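You operate a simulated robot arm through the tools that you are given. There is no shell and no other tool.

Carry out the task below with a simulated robot arm. There is one attempt and no reset: what you move stays moved.

JOB
Clamp the seat in the holder and wax its middle with the orange pad block.
Fine: wax from the open teal tin; put the block back. A coat counts when it lies all over at full strength: go over it till it gets no stronger.

It is judged by the outcome, as a careful person would: the job done as asked, and still so three seconds after it is handed in. It fails if anything else is knocked over, pushed out of place, dropped, spilled or broken.

ROBOT AND FRAMES
A 6-joint arm with a two-finger gripper, fixed in place. Base frame: the origin is at the foot of the arm, x ahead of it, y to its left, z up; the work surface is at about z = 0.832. Units: m, degrees, N and s.
It reaches about 1.298 m from its shoulder. Its first joint turns from -149.0 to 149.0 degrees. Payload 1.57 kg.
The TCP is the grasp point between the finger pads, 0.021 m short of the fingertips. In the tool frame z runs along the fingers and y along their closing line. Largest opening 0.07 m; the body of the gripper starts 0.05 m behind the TCP.
Orientation is that of the tool frame in the base frame, as [roll, pitch, yaw] about the fixed x, y, z axes, in that order (R = Rz(yaw) Ry(pitch) Rx(roll)). With the fingers straight down and closing along the base's y, the tool's x points along the base's -x, its y along +y and its z along -z.

CONTROLS
- The arm moves only by the tool play_rows. Its argument "increments" is a list of rows, each a list of 7 numbers: the shift along the tool's x, y, z in m, then the turn, a rotation vector about the tool's x, y, z in degrees, then the gripper command, from -1 (fully open) to 1 (shut), values between in proportion. In form: [[x, y, z, wx, wy, wz, gripper], ...]. A call has 1 to 20 rows; each row is the pose to reach, as a shift and turn from the pose commanded when the call began, along the tool's axes at that moment. Each row takes 0.2 s and may step no farther than 0.05 m and 8.6 degrees from the row before; otherwise, or with a gripper value out of range, the whole call is refused. Where a pose cannot be reached the arm comes as near as it can. A force on the tool above 40 N (or 10 N above the force at the start of the call, whichever is more), or a blocked arm, ends the call early, and 0.2 s more pass. Each finger halts on what it meets, pressing with about 30 N; the grip force reading is that of the motor and also rises with nothing between the fingers. The clock runs only during rows and for 0.2 s after the last one: add rows that repeat a pose to give the fingers time. It gives the time, the measured TCP pose, the force on the tool (base axes), the opening and the grip force at its end, in the units of the frame above (readings bear some noise), with the torque about the TCP (base axes, N m) and any sound that the robot's microphone picked up.
- Cameras (640 x 400 px; columns grow to the right, rows downward): "scene" is fixed at [0.4002, -0.5002, 1.4375]; the picture's right is [0.93, -0.38, 0.00], its down [-0.14, -0.34, -0.93] and it looks along [0.35, 0.86, -0.37] (base axes); focal length 334 px, centre (320, 200). "wrist" rides on the gripper at [0.079, 0.004, -0.081] in the tool frame; the picture's right is [-0.05, 1.00, 0.00], its down [-0.67, -0.04, -0.74] and it looks along [-0.74, -0.04, 0.67] (tool axes); focal length 256 px, centre (320, 200). There is no depth. A picture from a camera that has moved, and an enlarged one, comes with that camera's place and axes in the base frame and with its lens.
- get_image(camera): a new picture of that camera. No time passes.
- lift_body(by): slides the trunk up (or, below 0, down) by that many m; the arm rides with it, the base frame stays. It gives what a move gives, with no picture.
- close_up(camera, box): a new picture of the part [left, top, right, bottom] of that camera's present view, enlarged. No time passes.
- finish_job(): hands the job in; it is judged then, once.

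Nothing tells you positions but the pictures and the camera data. Unless the task says otherwise, let go and move clear before handing in.

The tools are called after "Emit:" as a command line: name --pt "numbers of a row" for each row, then --argument value for the rest, lists and objects as JSON in quotes. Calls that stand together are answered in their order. play_rows: Moves the arm, as the interface text tells. Its arguments: {"type":"object","properties":{"increments":{"type":"array","items":{"type":"array","items":{"type":"number"}}}},"required":["increments"]} The other tools are called the same way: lift_body (by) slides the trunk up or down; get_image (camera) takes a picture; close_up (camera, box) takes an enlarged picture of a part of a camera's view; finish_job () hands the job in.

At the start:

```text
time_s: 0.0
position: [0.6547, 0.4225, 1.1656]
tool_rot: [179.9, 0.0, 180.0]
contact_force: [-0.3, -0.4, 0.0]
wrist_torque: [0.02, -0.02, -0.02]
grip_width: 0.0699
gripper_force: 0.0
trunk travel left (down, up): [-0.848, 0.122]
```

scene: 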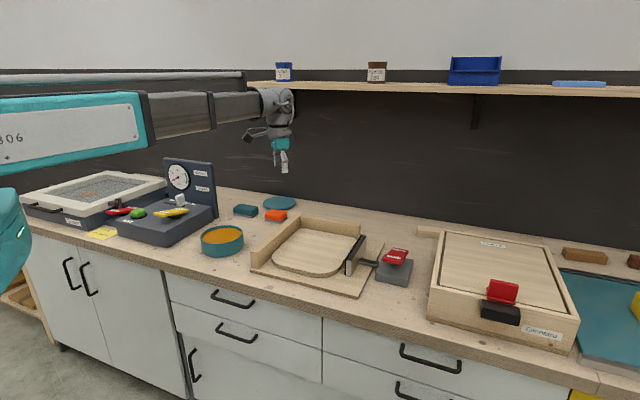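
wrist: 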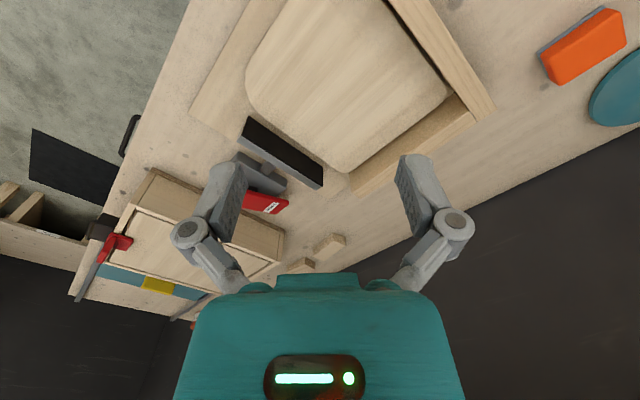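

I see a bench with a wooden seat in an L-shaped holder with a red-handled toggle clamp on its right. An orange pad block and an open teal tin stand to the left of it. I'll take closer pictures before moving.

Emit:
close_up --camera "scene" --box '[230, 190, 430, 315]'

Emit:
close_up --camera "scene" --box '[90, 150, 310, 287]'

Emit:
close_up --camera "scene" --box '[400, 210, 640, 360]'

Emit:
close_up --camera "wrist" --box '[120, 0, 520, 250]'

```text
3.20 times, centred on (330, 252) of scene
camera zoom: at [0.4002, -0.5002, 1.4375], right [0.93, -0.38, 0.0], down [-0.14, -0.34, -0.93], along [0.35, 0.86, -0.37], focal length 1068 px, centre (288, 32)
```

zoom: 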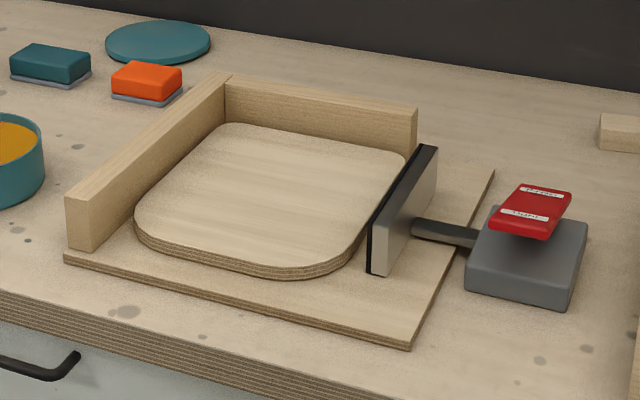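

```text
2.91 times, centred on (200, 218) of scene
camera zoom: at [0.4002, -0.5002, 1.4375], right [0.93, -0.38, 0.0], down [-0.14, -0.34, -0.93], along [0.35, 0.86, -0.37], focal length 971 px, centre (669, 146)
```

zoom: 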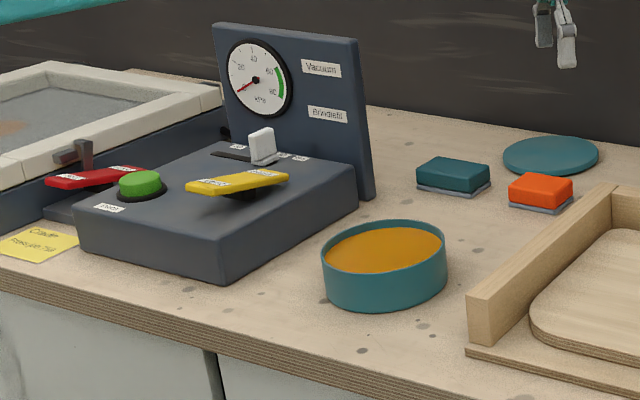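

```text
2.67 times, centred on (520, 285) of scene
camera zoom: at [0.4002, -0.5002, 1.4375], right [0.93, -0.38, 0.0], down [-0.14, -0.34, -0.93], along [0.35, 0.86, -0.37], focal length 890 px, centre (-213, -27)
```

zoom: 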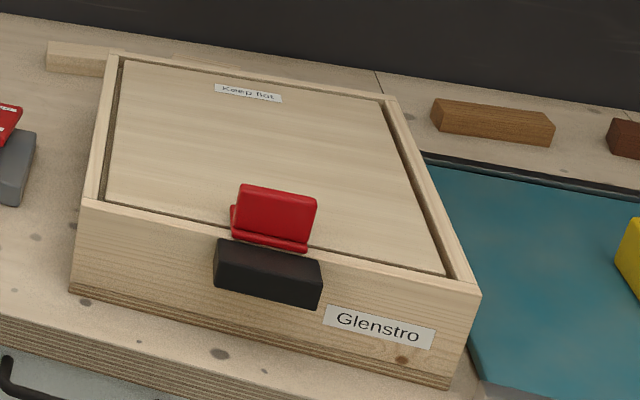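

```text
1.60 times, centred on (320, 125) of wrist
camera zoom: at [0.574, 0.4282, 1.2467], right [0.05, 1.0, 0.0], down [0.67, -0.04, 0.74], along [0.74, -0.04, -0.67], focal length 410 px, centre (320, 320)
```

zoom: 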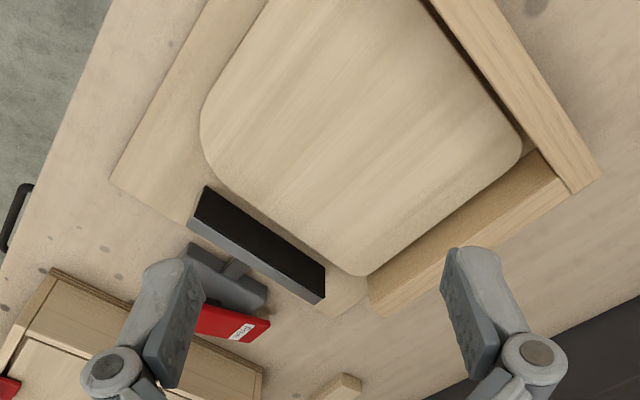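

The clamp's lever carries labels, so I'll read those and look closely at the block, the tin and the clamp before planning.

Emit:
close_up --camera "scene" --box '[370, 240, 418, 270]'

Emit:
close_up --camera "scene" --box '[340, 230, 420, 290]'

Emit:
close_up --camera "scene" --box '[225, 190, 305, 240]'

Emit:
close_up --camera "wrist" --box '[230, 130, 330, 220]'

Emit:
close_up --camera "scene" --box '[190, 215, 254, 265]'

```text
13.33 times, centred on (394, 255) of scene
camera zoom: at [0.4002, -0.5002, 1.4375], right [0.93, -0.38, 0.0], down [-0.14, -0.34, -0.93], along [0.35, 0.86, -0.37], focal length 4452 px, centre (-667, -533)
```

zoom: 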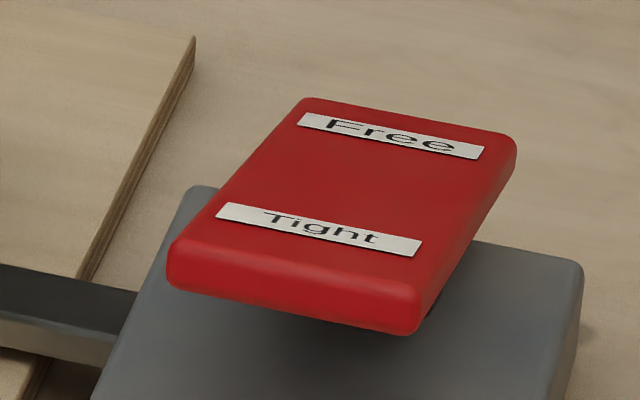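

```text
6.67 times, centred on (380, 260) of scene
camera zoom: at [0.4002, -0.5002, 1.4375], right [0.93, -0.38, 0.0], down [-0.14, -0.34, -0.93], along [0.35, 0.86, -0.37], focal length 2226 px, centre (-80, -200)
```

zoom: 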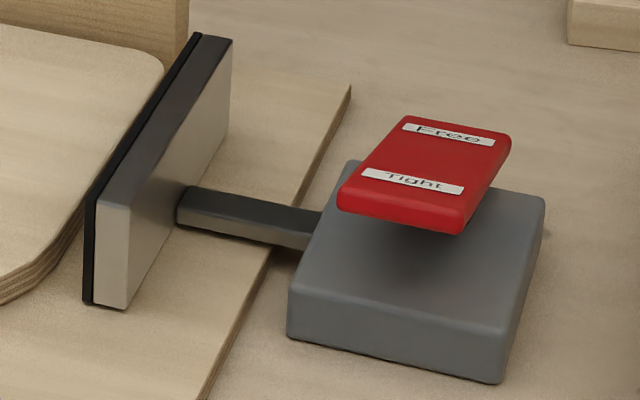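

```text
8.00 times, centred on (265, 215) of scene
camera zoom: at [0.4002, -0.5002, 1.4375], right [0.93, -0.38, 0.0], down [-0.14, -0.34, -0.93], along [0.35, 0.86, -0.37], focal length 2671 px, centre (760, 80)
```

zoom: 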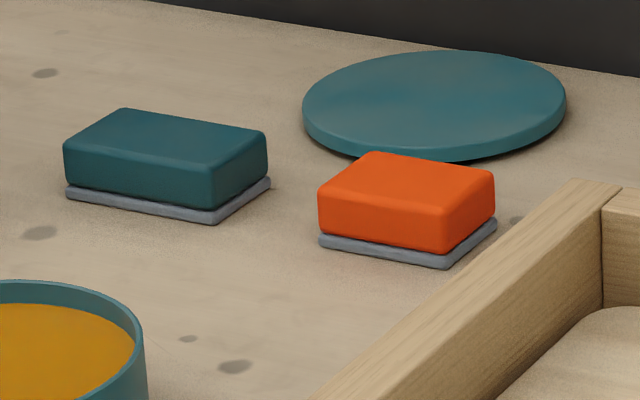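

```text
4.44 times, centred on (280, 175) of wrist
camera zoom: at [0.574, 0.4282, 1.2467], right [0.05, 1.0, 0.0], down [0.67, -0.04, 0.74], along [0.74, -0.04, -0.67], focal length 1138 px, centre (498, 311)
```

zoom: 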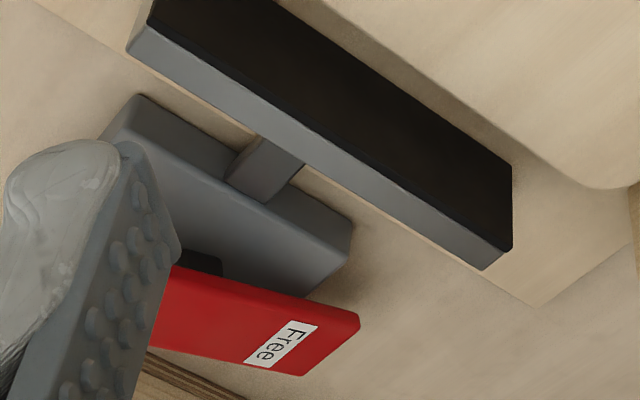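

```text
8.00 times, centred on (222, 240) of scene
camera zoom: at [0.4002, -0.5002, 1.4375], right [0.93, -0.38, 0.0], down [-0.14, -0.34, -0.93], along [0.35, 0.86, -0.37], focal length 2671 px, centre (1104, -120)
```

zoom: 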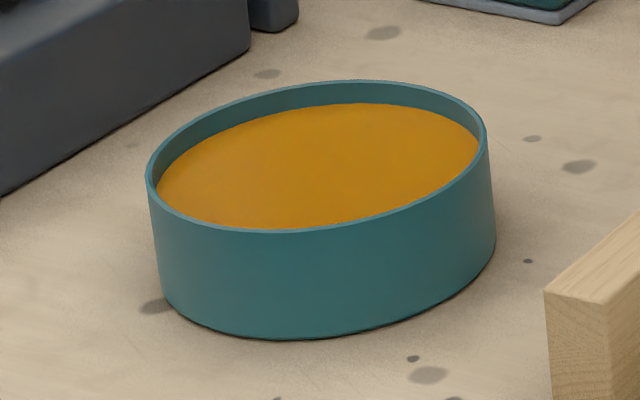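

The bench sits about 45° to the base frame, and the lever is a rocker: its "Tight" end is up, so it is currently Free. The wax tin is near (0.475, 0.61) and the orange block near (0.716, 0.771). I'll turn the tool 45° and move above the seat to look at the seat and clamp.

Emit:
play_rows --pt "-0.02 -0.001 0.01 0 0 7.5 -1" --pt "-0.04 -0.002 0.02 0 0 15 -1" --pt "-0.06 -0.003 0.03 0 0 22.5 -1" --pt "-0.08 -0.004 0.045 0 0 30 -1" --pt "-0.1 -0.005 0.055 0 0 37.5 -1" --pt "-0.117 -0.0065 0.0656 0 0 45 -1" --pt "-0.117 -0.0065 0.0656 0 0 45 -1"

Emit:
get_image --camera "wrist"

Emit:
get_image --camera "scene"

```text
time_s: 1.6
position: [0.7699, 0.415, 1.1663]
tool_rot: [180.0, 0.0, 134.9]
contact_force: [-1.0, -0.2, 0.5]
wrist_torque: [0.01, 0.01, -0.02]
grip_width: 0.0701
gripper_force: 0.0
out of reach, approached as far as the arm can: row 1, 2, 3, 4, 5, 6, 7
trunk travel left (down, up): [-0.848, 0.122]
```

```text
taken
camera wrist: at [0.7161, 0.4763, 1.2467], right [0.74, 0.67, 0.0], down [0.45, -0.5, 0.74], along [0.5, -0.55, -0.67], focal length 256 px, centre (320, 200)
```

wrist: 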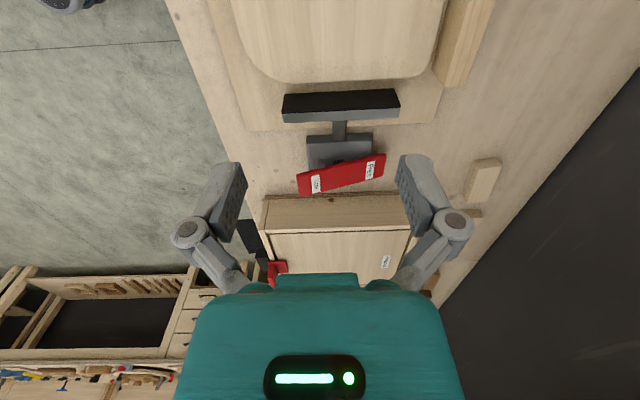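

```text
taken
```

scene: 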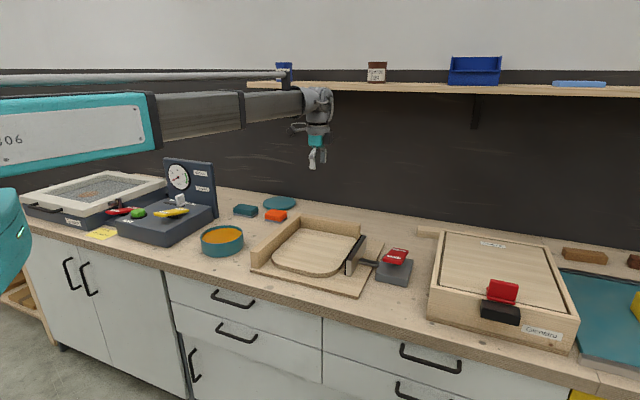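

The lever's Tight end, nearest the bench front, is raised. The arm couldn't descend in its present posture, so I'll lower the trunk in steps while over clear space.

Emit:
lift_body --by -0.1

Emit:
get_image --camera "wrist"

Emit:
get_image --camera "scene"

```text
time_s: 2.9
position: [0.7701, 0.4165, 1.0674]
tool_rot: [-179.9, 0.1, 135.0]
contact_force: [0.0, -0.3, -0.5]
wrist_torque: [-0.01, 0.01, 0.02]
grip_width: 0.0697
gripper_force: 0.0
trunk travel left (down, up): [-0.748, 0.222]
```

```text
taken
camera wrist: at [0.7159, 0.4763, 1.1467], right [0.74, 0.67, 0.0], down [0.45, -0.5, 0.74], along [0.5, -0.55, -0.67], focal length 256 px, centre (320, 200)
```

wrist: 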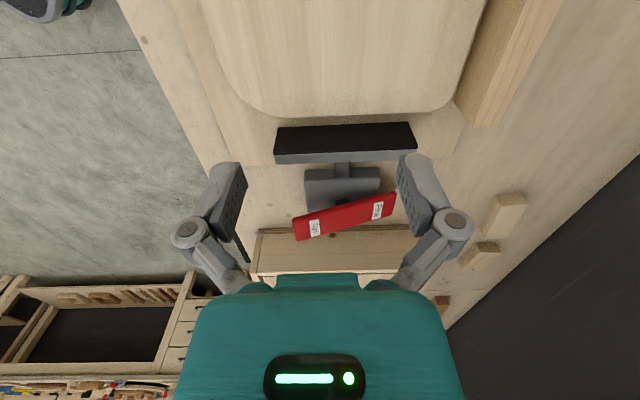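

```text
taken
```

scene: 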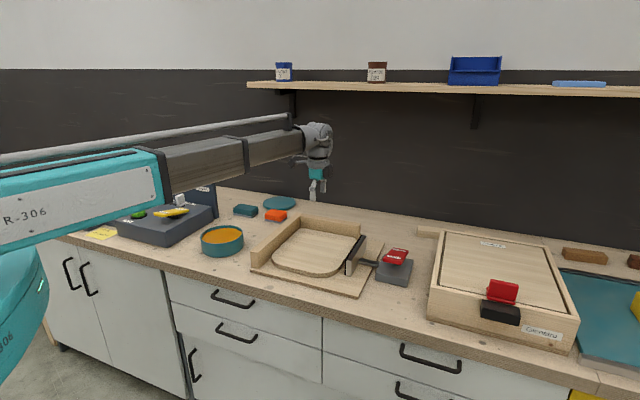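

The trunk descends fine. I'll test whether the arm itself can now go down or whether all vertical travel must come from the trunk.

Emit:
play_rows --pt "0 0 0.02 0 0 0 -1" --pt "0 0 0.03 0 0 0 -1"

```text
time_s: 3.5
position: [0.7692, 0.4159, 1.066]
tool_rot: [179.9, 0.0, 135.0]
contact_force: [-0.1, -0.4, -0.1]
wrist_torque: [0.02, -0.03, 0.01]
grip_width: 0.0699
gripper_force: 0.0
out of reach, approached as far as the arm can: row 1, 2
trunk travel left (down, up): [-0.748, 0.222]
```

Emit:
play_rows --pt "0 0 -0.03 0 0 0 -1" --pt "0 0 -0.06 0 0 0 -1" --pt "0 0 -0.1 0 0 0 -1" --pt "0 0 -0.1 0 0 0 -1"

Emit:
get_image --camera "scene"

```text
time_s: 4.5
position: [0.7699, 0.4168, 1.0669]
tool_rot: [180.0, -0.1, 135.0]
contact_force: [0.0, 0.1, -0.8]
wrist_torque: [-0.01, -0.02, -0.01]
grip_width: 0.07
gripper_force: 0.2
out of reach, approached as far as the arm can: row 1, 2, 3, 4
trunk travel left (down, up): [-0.748, 0.222]
```

```text
taken
```

scene: 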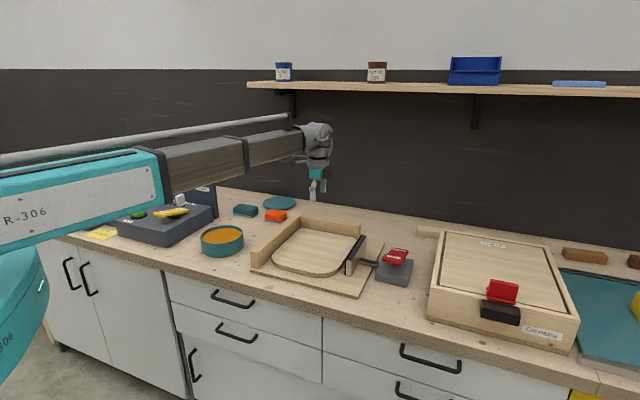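

Vertical travel evidently comes only from the trunk, while the arm handles horizontal motion and rotation. I'll take close-ups of the lever and seat from here to fix their positions.

Emit:
close_up --camera "wrist" --box '[270, 110, 430, 250]'

Emit:
close_up --camera "wrist" --box '[180, 0, 580, 180]'

```text
2.86 times, centred on (350, 180) of wrist
camera zoom: at [0.716, 0.4763, 1.1466], right [0.74, 0.67, 0.0], down [0.45, -0.5, 0.74], along [0.5, -0.55, -0.67], focal length 731 px, centre (234, 257)
```

zoom: 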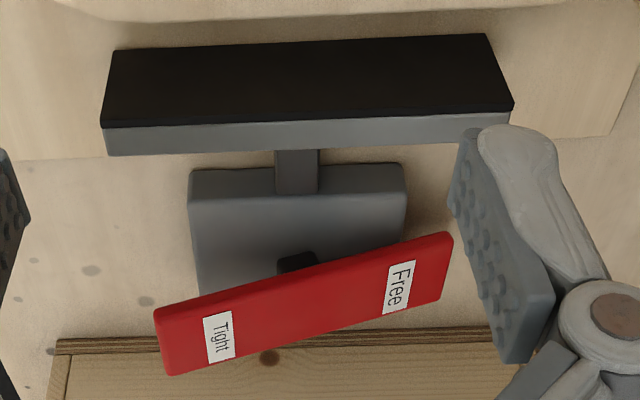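

```text
1.60 times, centred on (380, 90) of wrist
camera zoom: at [0.716, 0.4763, 1.1466], right [0.74, 0.67, 0.0], down [0.45, -0.5, 0.74], along [0.5, -0.55, -0.67], focal length 410 px, centre (224, 376)
```

zoom: 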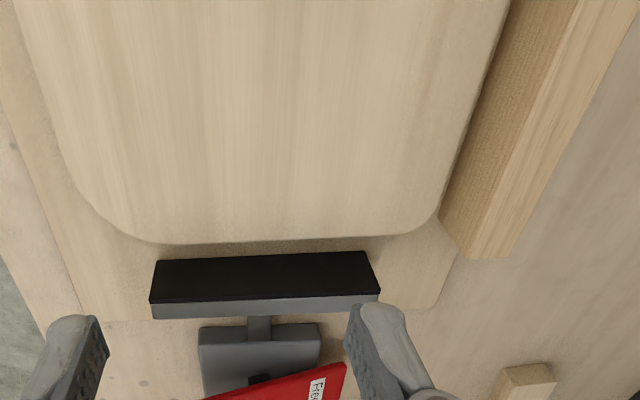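

Emit:
close_up --camera "scene" --box '[250, 210, 370, 285]'

Emit:
close_up --camera "scene" --box '[285, 215, 365, 265]'

```text
5.33 times, centred on (310, 248) of scene
camera zoom: at [0.4002, -0.5002, 1.4375], right [0.93, -0.38, 0.0], down [-0.14, -0.34, -0.93], along [0.35, 0.86, -0.37], focal length 1781 px, centre (373, -53)
```

zoom: 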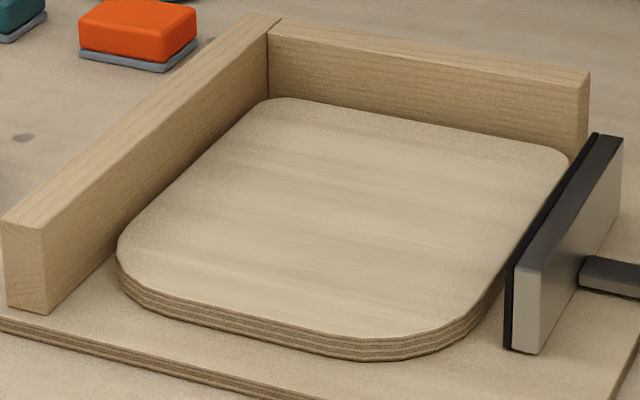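

```text
8.00 times, centred on (325, 240) of scene
camera zoom: at [0.4002, -0.5002, 1.4375], right [0.93, -0.38, 0.0], down [-0.14, -0.34, -0.93], along [0.35, 0.86, -0.37], focal length 2671 px, centre (280, -120)
```

zoom: 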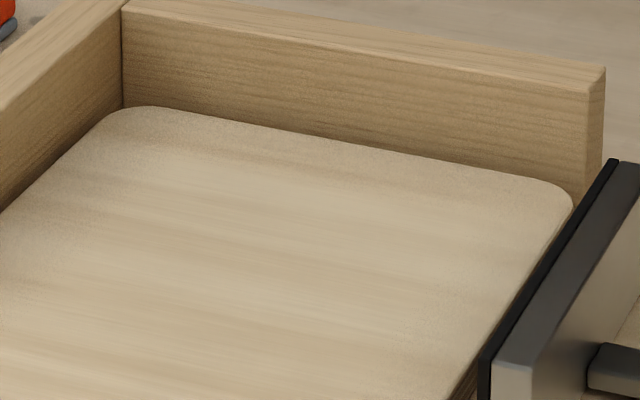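

The seat sits against the left and back fences, with its centre near (0.757, 0.429). The raised Tight end of the lever triangulates to about (0.934, 0.220, 0.905). I'll close the fingers and move above it.

Emit:
play_rows --pt "-0.04 -0.004 0 0 0 0 0" --pt "-0.085 -0.008 0 0 0 0 1" --pt "-0.13 -0.012 0 0 0 0 1" --pt "-0.175 -0.017 0 0 0 0 1" --pt "-0.22 -0.022 0 0 0 0 1" --pt "-0.254 -0.027 0 0 0 0 1" --pt "-0.254 -0.027 0 0 0 0 1" --pt "-0.254 -0.027 0 0 0 0 1"

Emit:
get_image --camera "scene"

Emit:
get_image --camera "wrist"

```text
time_s: 6.3
position: [0.9293, 0.2177, 1.0657]
tool_rot: [180.0, 0.1, 135.0]
contact_force: [0.5, 0.9, -0.7]
wrist_torque: [-0.04, -0.01, 0.03]
grip_width: 0.0
gripper_force: 28.5
trunk travel left (down, up): [-0.748, 0.222]
```

```text
taken
```

scene: 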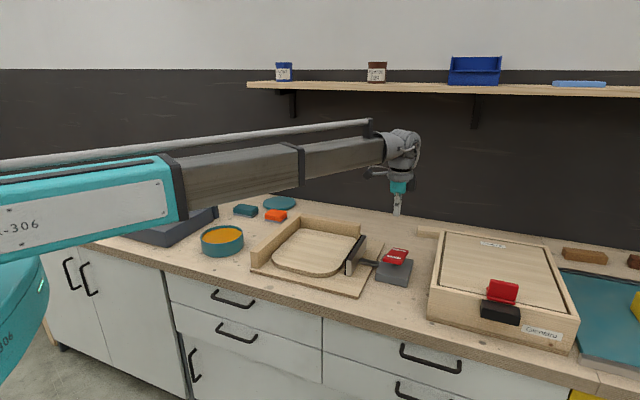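

```text
taken
camera wrist: at [0.8758, 0.2782, 1.1466], right [0.74, 0.67, 0.0], down [0.45, -0.5, 0.74], along [0.5, -0.55, -0.67], focal length 256 px, centre (320, 200)
```

wrist: 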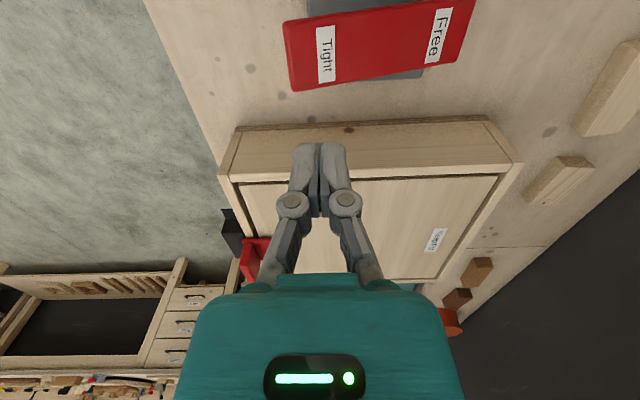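

The closed fingertips are lined up above the "Tight" end. I'll lower the trunk to just above it.

Emit:
lift_body --by -0.12

Emit:
get_image --camera "wrist"

Emit:
close_up --camera "scene" --box '[340, 210, 440, 290]'

```text
time_s: 7.8
position: [0.9292, 0.2178, 0.946]
tool_rot: [180.0, 0.0, 135.0]
contact_force: [0.4, 0.1, 0.7]
wrist_torque: [0.0, -0.03, 0.02]
grip_width: 0.0
gripper_force: 28.1
trunk travel left (down, up): [-0.628, 0.342]
```

```text
taken
camera wrist: at [0.8757, 0.2782, 1.0267], right [0.74, 0.67, 0.0], down [0.45, -0.5, 0.74], along [0.5, -0.55, -0.67], focal length 256 px, centre (320, 200)
```

wrist: 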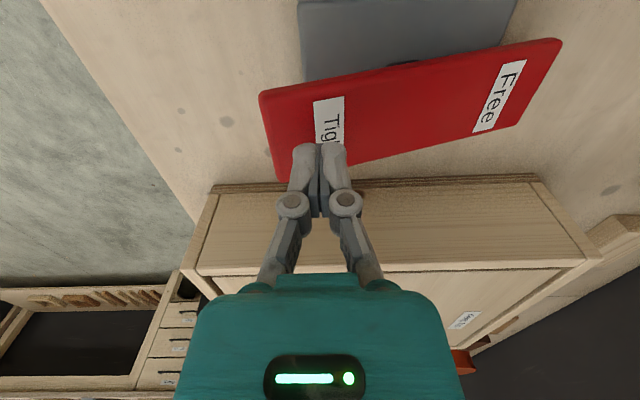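

```text
5.00 times, centred on (390, 250) of scene
camera zoom: at [0.4002, -0.5002, 1.4375], right [0.93, -0.38, 0.0], down [-0.14, -0.34, -0.93], along [0.35, 0.86, -0.37], focal length 1670 px, centre (-30, -50)
```

zoom: 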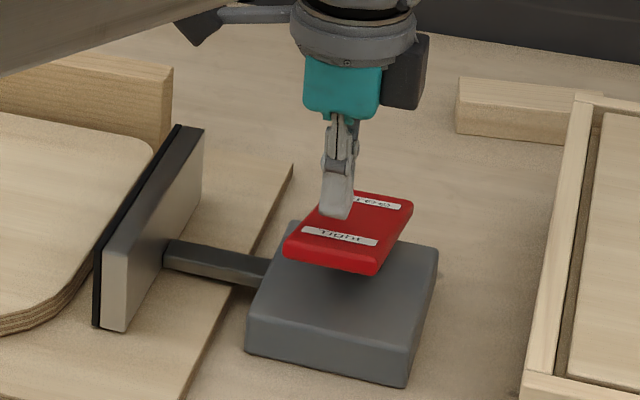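

Emit:
lift_body --by -0.018

Emit:
lift_body --by -0.008

Emit:
get_image --camera "wrist"

```text
time_s: 8.5
position: [0.9288, 0.2187, 0.9289]
tool_rot: [179.9, -0.1, 135.0]
contact_force: [1.3, 0.4, 1.3]
wrist_torque: [0.01, -0.01, 0.01]
grip_width: 0.0
gripper_force: 29.2
trunk travel left (down, up): [-0.61, 0.36]
```

```text
time_s: 9.1
position: [0.9296, 0.2181, 0.9214]
tool_rot: [-180.0, 0.0, 134.9]
contact_force: [0.7, 0.4, 1.0]
wrist_torque: [0.0, -0.03, 0.03]
grip_width: 0.0
gripper_force: 29.0
trunk travel left (down, up): [-0.602, 0.368]
```

```text
taken
camera wrist: at [0.8758, 0.2783, 1.0006], right [0.74, 0.67, 0.0], down [0.45, -0.5, 0.74], along [0.5, -0.55, -0.67], focal length 256 px, centre (320, 200)
```

wrist: 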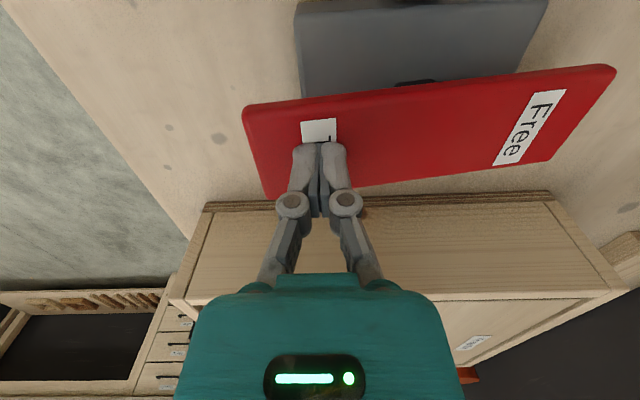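

Emit:
lift_body --by -0.01

Emit:
close_up --camera "scene" --box '[340, 210, 440, 290]'

```text
time_s: 9.6
position: [0.9278, 0.2183, 0.9108]
tool_rot: [-180.0, 0.1, 135.0]
contact_force: [0.4, 0.8, -0.1]
wrist_torque: [-0.01, -0.01, 0.01]
grip_width: 0.0
gripper_force: 28.3
trunk travel left (down, up): [-0.592, 0.378]
```

```text
5.00 times, centred on (390, 250) of scene
camera zoom: at [0.4002, -0.5002, 1.4375], right [0.93, -0.38, 0.0], down [-0.14, -0.34, -0.93], along [0.35, 0.86, -0.37], focal length 1670 px, centre (-30, -50)
```

zoom: 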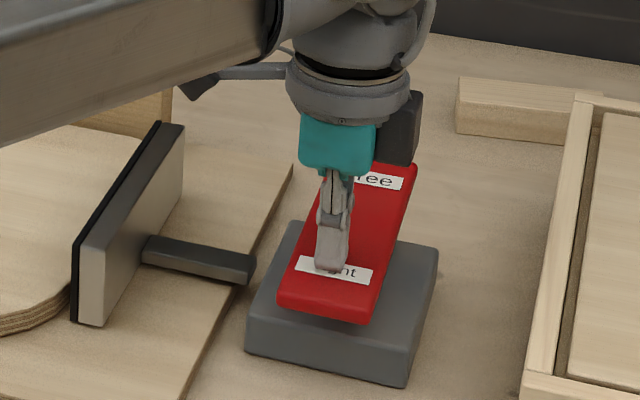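

The lever rocked over and the clamp pad advanced. I'll press further until I feel its end stop.

Emit:
lift_body --by -0.01

Emit:
lift_body --by -0.006

Emit:
close_up --camera "scene" --box '[340, 210, 440, 290]'

```text
time_s: 10.2
position: [0.9298, 0.2195, 0.9006]
tool_rot: [-179.9, 0.0, 135.0]
contact_force: [0.2, -0.3, 0.3]
wrist_torque: [-0.03, 0.0, 0.03]
grip_width: 0.0001
gripper_force: 28.4
trunk travel left (down, up): [-0.582, 0.388]
```

```text
time_s: 10.7
position: [0.9297, 0.2174, 0.899]
tool_rot: [179.7, 0.2, 134.9]
contact_force: [-2.2, -0.1, 28.8]
wrist_torque: [0.2, -0.12, 0.05]
grip_width: 0.0
gripper_force: 28.7
trunk travel left (down, up): [-0.577, 0.393]
stopped: the force on the tool passed its limit at 45 N (the readings are from after the stop); the commanded pose is now the measured one
```

```text
5.00 times, centred on (390, 250) of scene
camera zoom: at [0.4002, -0.5002, 1.4375], right [0.93, -0.38, 0.0], down [-0.14, -0.34, -0.93], along [0.35, 0.86, -0.37], focal length 1670 px, centre (-30, -50)
```

zoom: 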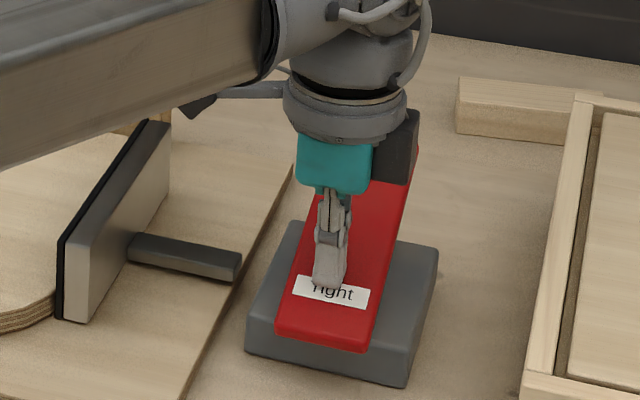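

The lever is on its end stop with the pad against the seat. I'll rise and check that it holds.

Emit:
lift_body --by 0.17

Emit:
close_up --camera "scene" --box '[250, 200, 430, 315]'

Emit:
get_image --camera "wrist"

```text
time_s: 12.6
position: [0.9321, 0.2192, 1.0639]
tool_rot: [179.9, 0.1, 135.0]
contact_force: [-0.9, -0.1, 0.3]
wrist_torque: [-0.01, 0.01, 0.03]
grip_width: 0.0
gripper_force: 28.6
trunk travel left (down, up): [-0.747, 0.223]
```

```text
3.48 times, centred on (340, 258) of scene
camera zoom: at [0.4002, -0.5002, 1.4375], right [0.93, -0.38, 0.0], down [-0.14, -0.34, -0.93], along [0.35, 0.86, -0.37], focal length 1162 px, centre (250, 0)
```

zoom: 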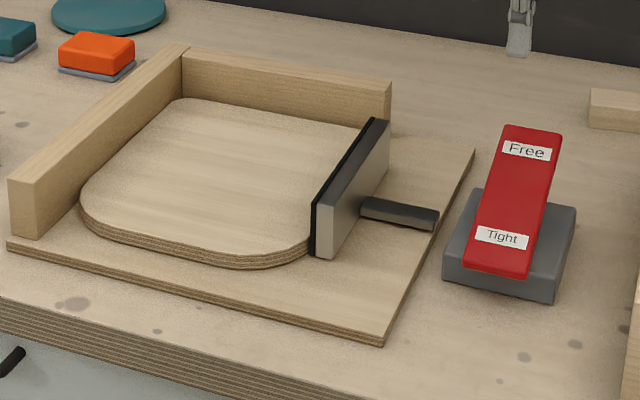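

```text
taken
camera wrist: at [0.8774, 0.2786, 1.1455], right [0.74, 0.67, 0.0], down [0.44, -0.5, 0.75], along [0.5, -0.55, -0.67], focal length 256 px, centre (320, 200)
```

wrist: 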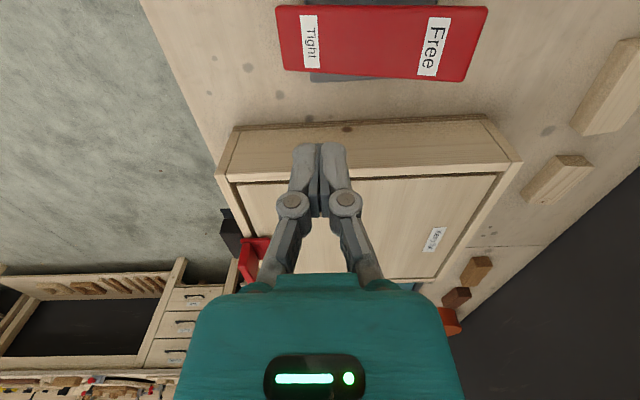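

Emit:
close_up --camera "scene" --box '[320, 225, 384, 280]'

Emit:
close_up --camera "scene" --box '[250, 215, 350, 285]'

```text
7.27 times, centred on (352, 252) of scene
camera zoom: at [0.4002, -0.5002, 1.4375], right [0.93, -0.38, 0.0], down [-0.14, -0.34, -0.93], along [0.35, 0.86, -0.37], focal length 2428 px, centre (87, -182)
```

zoom: 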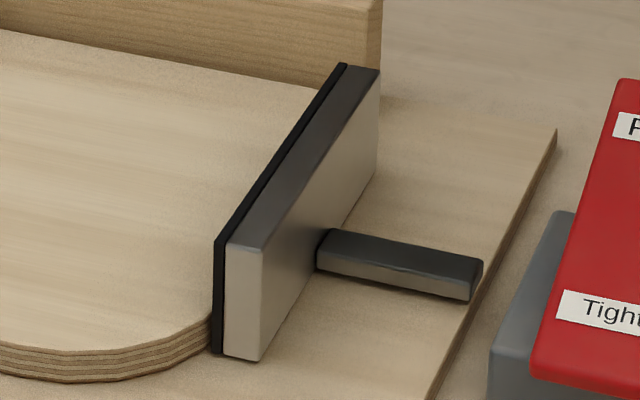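

```text
5.71 times, centred on (300, 250) of scene
camera zoom: at [0.4002, -0.5002, 1.4375], right [0.93, -0.38, 0.0], down [-0.14, -0.34, -0.93], along [0.35, 0.86, -0.37], focal length 1908 px, centre (434, -86)
```

zoom: 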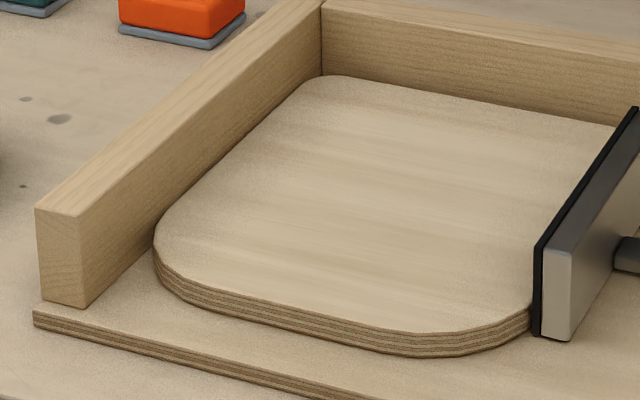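

The seat is clamped: the lever is on Tight, the pad is on the right edge and the seat is against the left fence. Next I'll open the fingers and travel high to above the orange block at about (0.716, 0.771).

Emit:
play_rows --pt "0.0388 0.017 0 0 0 0 1" --pt "0.0776 0.034 0 0 0 0 0" --pt "0.1164 0.051 0 0 0 0 -1" --pt "0.1552 0.068 0 0 0 0 -1" --pt "0.194 0.085 0 0 0 0 -1" --pt "0.2328 0.102 0 0 0 0 -1" --pt "0.2716 0.119 0 0 0 0 -1" --pt "0.3104 0.136 0 0 0 0 -1" --pt "0.3492 0.153 0 0 0 0 -1" --pt "0.388 0.17 0 0 0 0 -1" --pt "0.4268 0.187 0 0 0 0 -1" --pt "0.4656 0.204 0 0 0 0 -1" --pt "0.5044 0.221 0 0 0 0 -1" --pt "0.543 0.2376 0 0 0 0 -1" --pt "0.543 0.2376 0 0 0 0 -1"

Emit:
get_image --camera "wrist"

Emit:
get_image --camera "scene"

```text
time_s: 15.8
position: [0.715, 0.7693, 1.065]
tool_rot: [179.7, 0.2, 135.0]
contact_force: [-0.1, -0.6, -1.0]
wrist_torque: [-0.04, 0.02, 0.0]
grip_width: 0.07
gripper_force: 0.0
trunk travel left (down, up): [-0.747, 0.223]
```

```text
taken
camera wrist: at [0.6615, 0.8303, 1.1456], right [0.74, 0.67, 0.0], down [0.44, -0.5, 0.75], along [0.5, -0.55, -0.67], focal length 256 px, centre (320, 200)
```

wrist: 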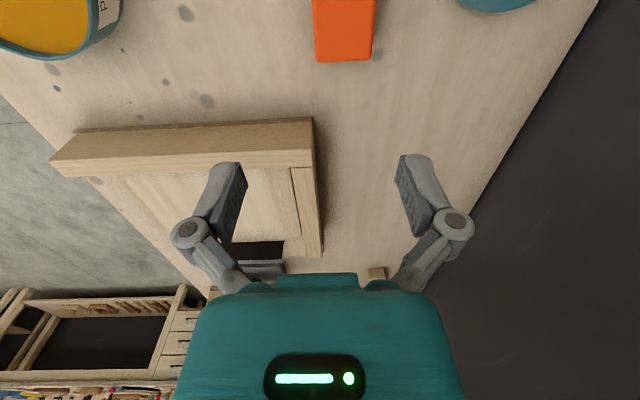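

```text
taken
```

scene: 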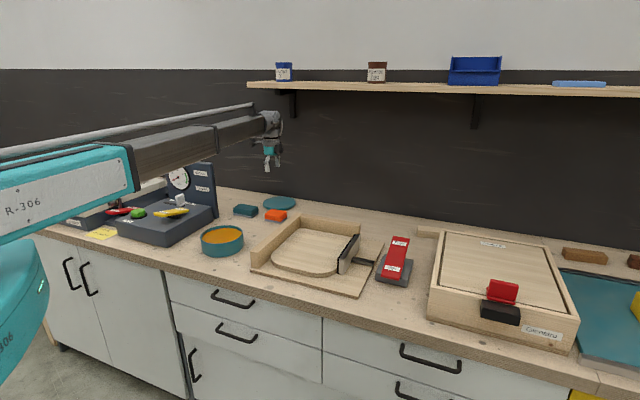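

The tin has a label, so I'll read it and zoom on the block to align the grip.

Emit:
close_up --camera "wrist" --box '[0, 0, 160, 100]'

Emit:
close_up --camera "wrist" --box '[280, 0, 420, 87]'

```text
4.00 times, centred on (80, 50) of wrist
camera zoom: at [0.6615, 0.8303, 1.1456], right [0.74, 0.67, 0.0], down [0.44, -0.5, 0.75], along [0.5, -0.55, -0.67], focal length 1024 px, centre (1280, 800)
```

zoom: 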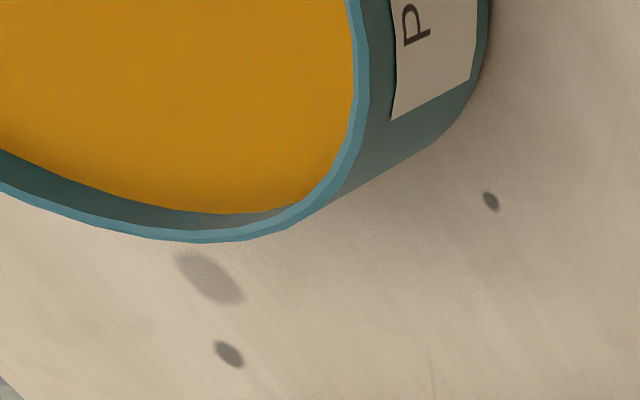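

```text
4.57 times, centred on (350, 44) of wrist
camera zoom: at [0.6615, 0.8303, 1.1456], right [0.74, 0.67, 0.0], down [0.44, -0.5, 0.75], along [0.5, -0.55, -0.67], focal length 1170 px, centre (183, 915)
```

zoom: 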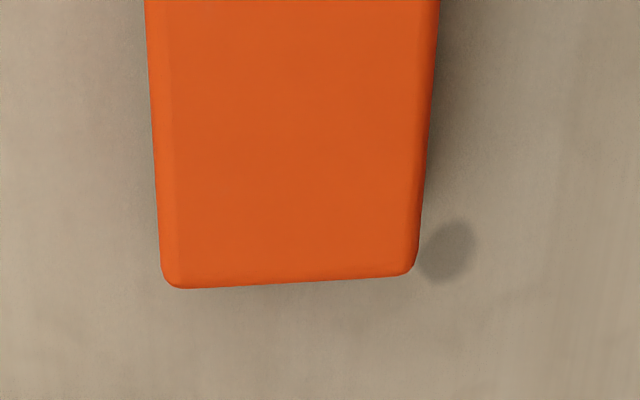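

The wrist view puts the block slightly further back than I estimated. I'll shift toward it and lower partway for a better view.

Emit:
play_rows --pt "0.005 0.02 0 0 0 0 -1" --pt "0.005 0.022 0 0 0 0 -1" --pt "0.005 0.022 0 0 0 0 -1"

Emit:
lift_body --by -0.1

Emit:
get_image --camera "wrist"

Emit:
close_up --camera "scene" --box '[225, 170, 305, 240]'

```text
time_s: 16.6
position: [0.7287, 0.7889, 1.0659]
tool_rot: [179.8, 0.1, 135.0]
contact_force: [0.0, 0.4, -0.1]
wrist_torque: [0.0, -0.03, -0.02]
grip_width: 0.07
gripper_force: 0.0
trunk travel left (down, up): [-0.747, 0.223]
```

```text
time_s: 17.9
position: [0.7276, 0.7895, 0.9662]
tool_rot: [179.8, 0.1, 135.0]
contact_force: [0.0, 0.5, 1.1]
wrist_torque: [0.01, 0.01, -0.02]
grip_width: 0.0698
gripper_force: 0.1
trunk travel left (down, up): [-0.647, 0.323]
```

```text
taken
camera wrist: at [0.6737, 0.8496, 1.0458], right [0.74, 0.67, 0.0], down [0.44, -0.5, 0.75], along [0.5, -0.55, -0.67], focal length 256 px, centre (320, 200)
```

wrist: 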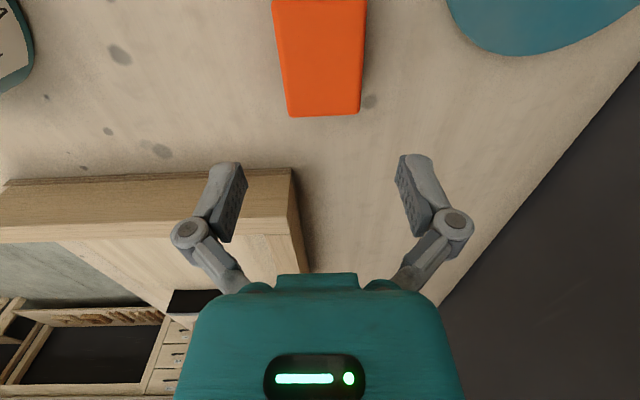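

```text
5.71 times, centred on (265, 205) of scene
camera zoom: at [0.4002, -0.5002, 1.4375], right [0.93, -0.38, 0.0], down [-0.14, -0.34, -0.93], along [0.35, 0.86, -0.37], focal length 1908 px, centre (634, 171)
```

zoom: 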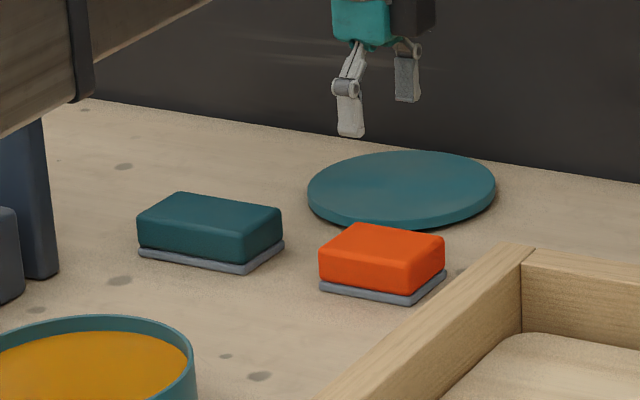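

Emit:
play_rows --pt "0.015 0.002 0 0 0 0 -1" --pt "0.03 0.003 0 0 0 0 -1" --pt "0.03 0.003 0 0 0 0 -1"

Emit:
get_image --camera "wrist"

```text
time_s: 18.7
position: [0.7092, 0.8133, 0.9655]
tool_rot: [179.9, 0.1, 135.1]
contact_force: [0.7, 0.0, -0.6]
wrist_torque: [-0.02, 0.01, -0.01]
grip_width: 0.07
gripper_force: 0.0
trunk travel left (down, up): [-0.647, 0.323]
```

```text
taken
camera wrist: at [0.6544, 0.8733, 1.0456], right [0.74, 0.67, 0.0], down [0.44, -0.5, 0.75], along [0.5, -0.55, -0.67], focal length 256 px, centre (320, 200)
```

wrist: 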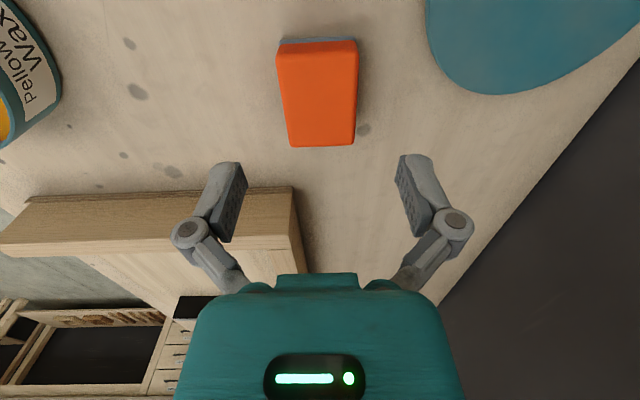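

Emit:
close_up --camera "wrist" --box '[250, 20, 390, 160]'

Emit:
close_up --camera "wrist" --box '[0, 0, 100, 160]'

```text
2.86 times, centred on (320, 90) of wrist
camera zoom: at [0.6544, 0.8733, 1.0456], right [0.74, 0.67, 0.0], down [0.44, -0.5, 0.75], along [0.5, -0.55, -0.67], focal length 731 px, centre (320, 514)
```

zoom: 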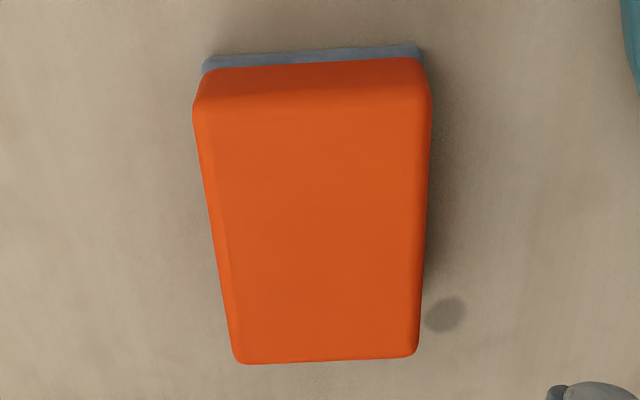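

```text
2.50 times, centred on (50, 80) of wrist
camera zoom: at [0.6544, 0.8733, 1.0456], right [0.74, 0.67, 0.0], down [0.44, -0.5, 0.75], along [0.5, -0.55, -0.67], focal length 640 px, centre (995, 500)
```

zoom: 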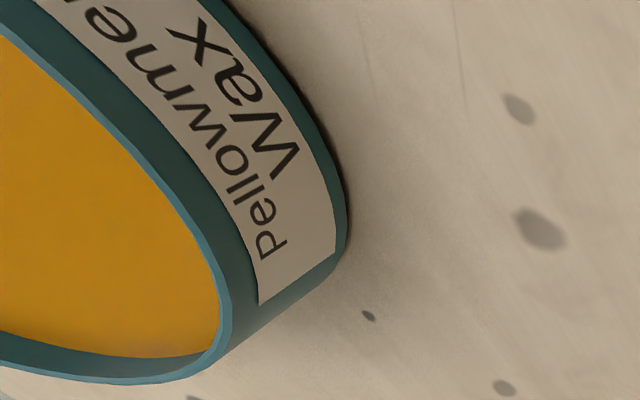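

The block centre is at about (0.720, 0.801), with its short side along the tool's closing line. The tin label reads "Pellowmer Wax". I'll centre over the block and lower the open fingers around it in steps.

Emit:
play_rows --pt "-0.008 -0.001 0 0 0 0 -1" --pt "-0.016 -0.001 0 0 0 0 -1" --pt "-0.016 -0.001 0 0 0 0 -1"

Emit:
lift_body --by -0.075

Emit:
get_image --camera "wrist"

Emit:
close_up --camera "scene" --box '[240, 180, 304, 230]'

```text
time_s: 19.5
position: [0.7207, 0.8013, 0.9665]
tool_rot: [179.8, 0.0, 135.0]
contact_force: [-0.2, -0.2, -0.1]
wrist_torque: [0.01, 0.01, 0.0]
grip_width: 0.0701
gripper_force: 0.1
trunk travel left (down, up): [-0.647, 0.323]
```

```text
time_s: 20.7
position: [0.7193, 0.8015, 0.8906]
tool_rot: [179.7, 0.1, 135.1]
contact_force: [-0.1, -0.1, -0.1]
wrist_torque: [0.0, -0.01, -0.02]
grip_width: 0.07
gripper_force: 0.0
trunk travel left (down, up): [-0.572, 0.398]
```

```text
taken
camera wrist: at [0.6653, 0.8609, 0.9708], right [0.74, 0.67, 0.0], down [0.44, -0.5, 0.75], along [0.5, -0.55, -0.67], focal length 256 px, centre (320, 200)
```

wrist: 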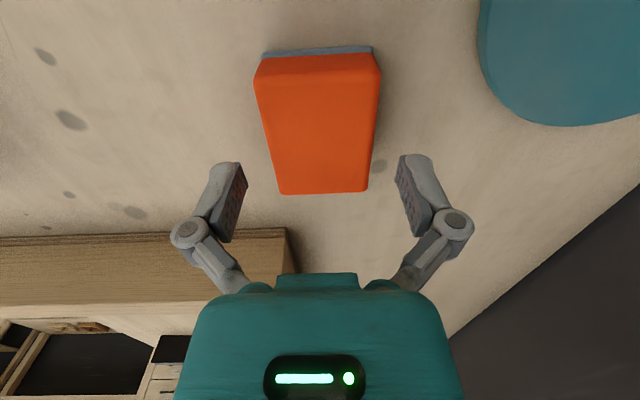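

```text
8.00 times, centred on (272, 205) of scene
camera zoom: at [0.4002, -0.5002, 1.4375], right [0.93, -0.38, 0.0], down [-0.14, -0.34, -0.93], along [0.35, 0.86, -0.37], focal length 2671 px, centre (704, 160)
```

zoom: 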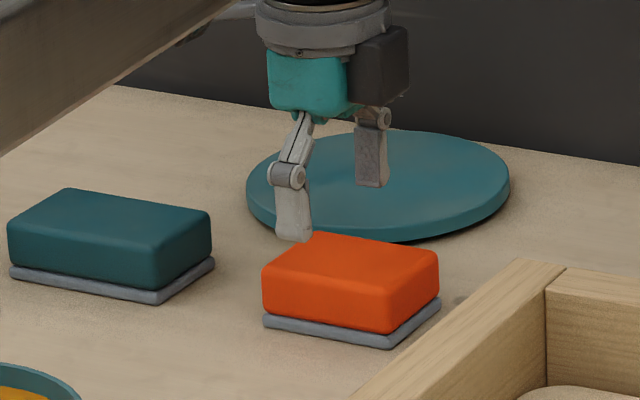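

Cross-checking views suggests the real table top is nearer z ≈ 0.82, and the open fingertips sit a little higher than when closed. I'll nudge forward 5 mm and lower further, watching the fingertips against the block.

Emit:
play_rows --pt "-0.005 -0.001 0 0 0 0 -1" --pt "-0.005 -0.001 0 0 0 0 -1"

Emit:
lift_body --by -0.03

Emit:
close_up --camera "scene" --box '[240, 180, 304, 230]'

Emit:
get_image --camera "wrist"

```text
time_s: 21.3
position: [0.7228, 0.7964, 0.8912]
tool_rot: [179.8, 0.2, 134.9]
contact_force: [0.5, 0.5, -0.3]
wrist_torque: [-0.03, -0.01, -0.01]
grip_width: 0.07
gripper_force: 0.0
trunk travel left (down, up): [-0.572, 0.398]
```

```text
time_s: 22.0
position: [0.7214, 0.7974, 0.8622]
tool_rot: [179.7, 0.2, 135.0]
contact_force: [0.3, 0.8, -0.3]
wrist_torque: [0.0, -0.03, 0.02]
grip_width: 0.07
gripper_force: 0.1
trunk travel left (down, up): [-0.542, 0.428]
```

```text
8.00 times, centred on (272, 205) of scene
camera zoom: at [0.4002, -0.5002, 1.4375], right [0.93, -0.38, 0.0], down [-0.14, -0.34, -0.93], along [0.35, 0.86, -0.37], focal length 2671 px, centre (704, 160)
```

zoom: 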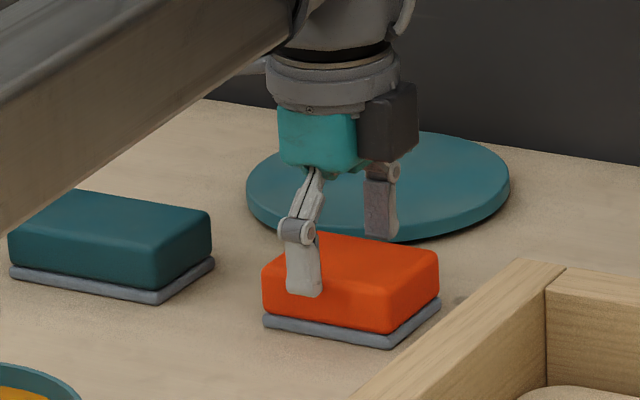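

```text
taken
camera wrist: at [0.6679, 0.8566, 0.9407], right [0.74, 0.67, 0.0], down [0.44, -0.5, 0.75], along [0.5, -0.55, -0.67], focal length 256 px, centre (320, 200)
```

wrist: 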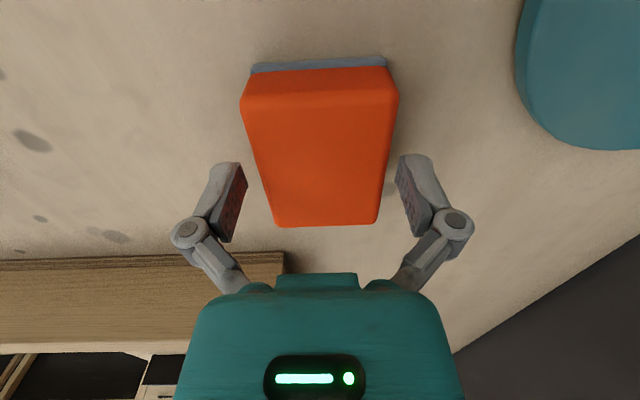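

Emit:
play_rows --pt "-0.004 0 0 0 0 0 -1" --pt "-0.004 0 0 0 0 0 -1"

Emit:
lift_body --by -0.011

Emit:
close_up --camera "scene" --box '[240, 180, 304, 230]'

Emit:
get_image --camera "wrist"

```text
time_s: 22.6
position: [0.7253, 0.7942, 0.8608]
tool_rot: [179.9, 0.2, 135.1]
contact_force: [-0.4, 0.2, -0.4]
wrist_torque: [-0.01, 0.0, -0.01]
grip_width: 0.0701
gripper_force: 0.0
trunk travel left (down, up): [-0.542, 0.428]
```

```text
time_s: 23.2
position: [0.7245, 0.7942, 0.8494]
tool_rot: [179.8, 0.1, 135.1]
contact_force: [-0.5, 0.5, -0.3]
wrist_torque: [0.02, 0.0, -0.01]
grip_width: 0.07
gripper_force: 0.2
trunk travel left (down, up): [-0.531, 0.439]
```

```text
8.00 times, centred on (272, 205) of scene
camera zoom: at [0.4002, -0.5002, 1.4375], right [0.93, -0.38, 0.0], down [-0.14, -0.34, -0.93], along [0.35, 0.86, -0.37], focal length 2671 px, centre (704, 160)
```

zoom: 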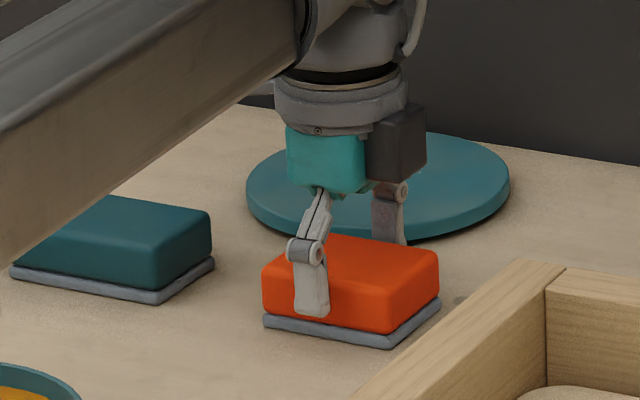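

```text
taken
camera wrist: at [0.6708, 0.8537, 0.9297], right [0.74, 0.67, 0.0], down [0.44, -0.5, 0.75], along [0.5, -0.55, -0.67], focal length 256 px, centre (320, 200)
```

wrist: 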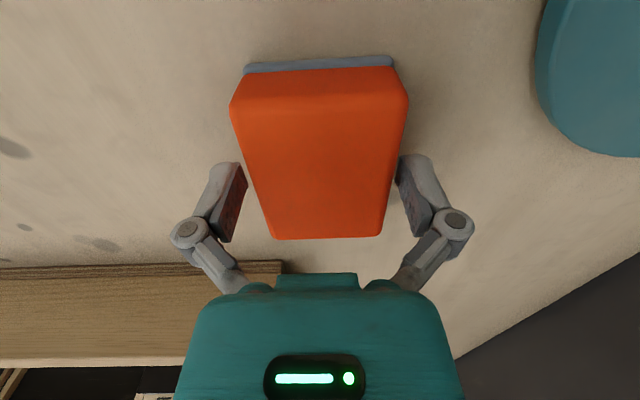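

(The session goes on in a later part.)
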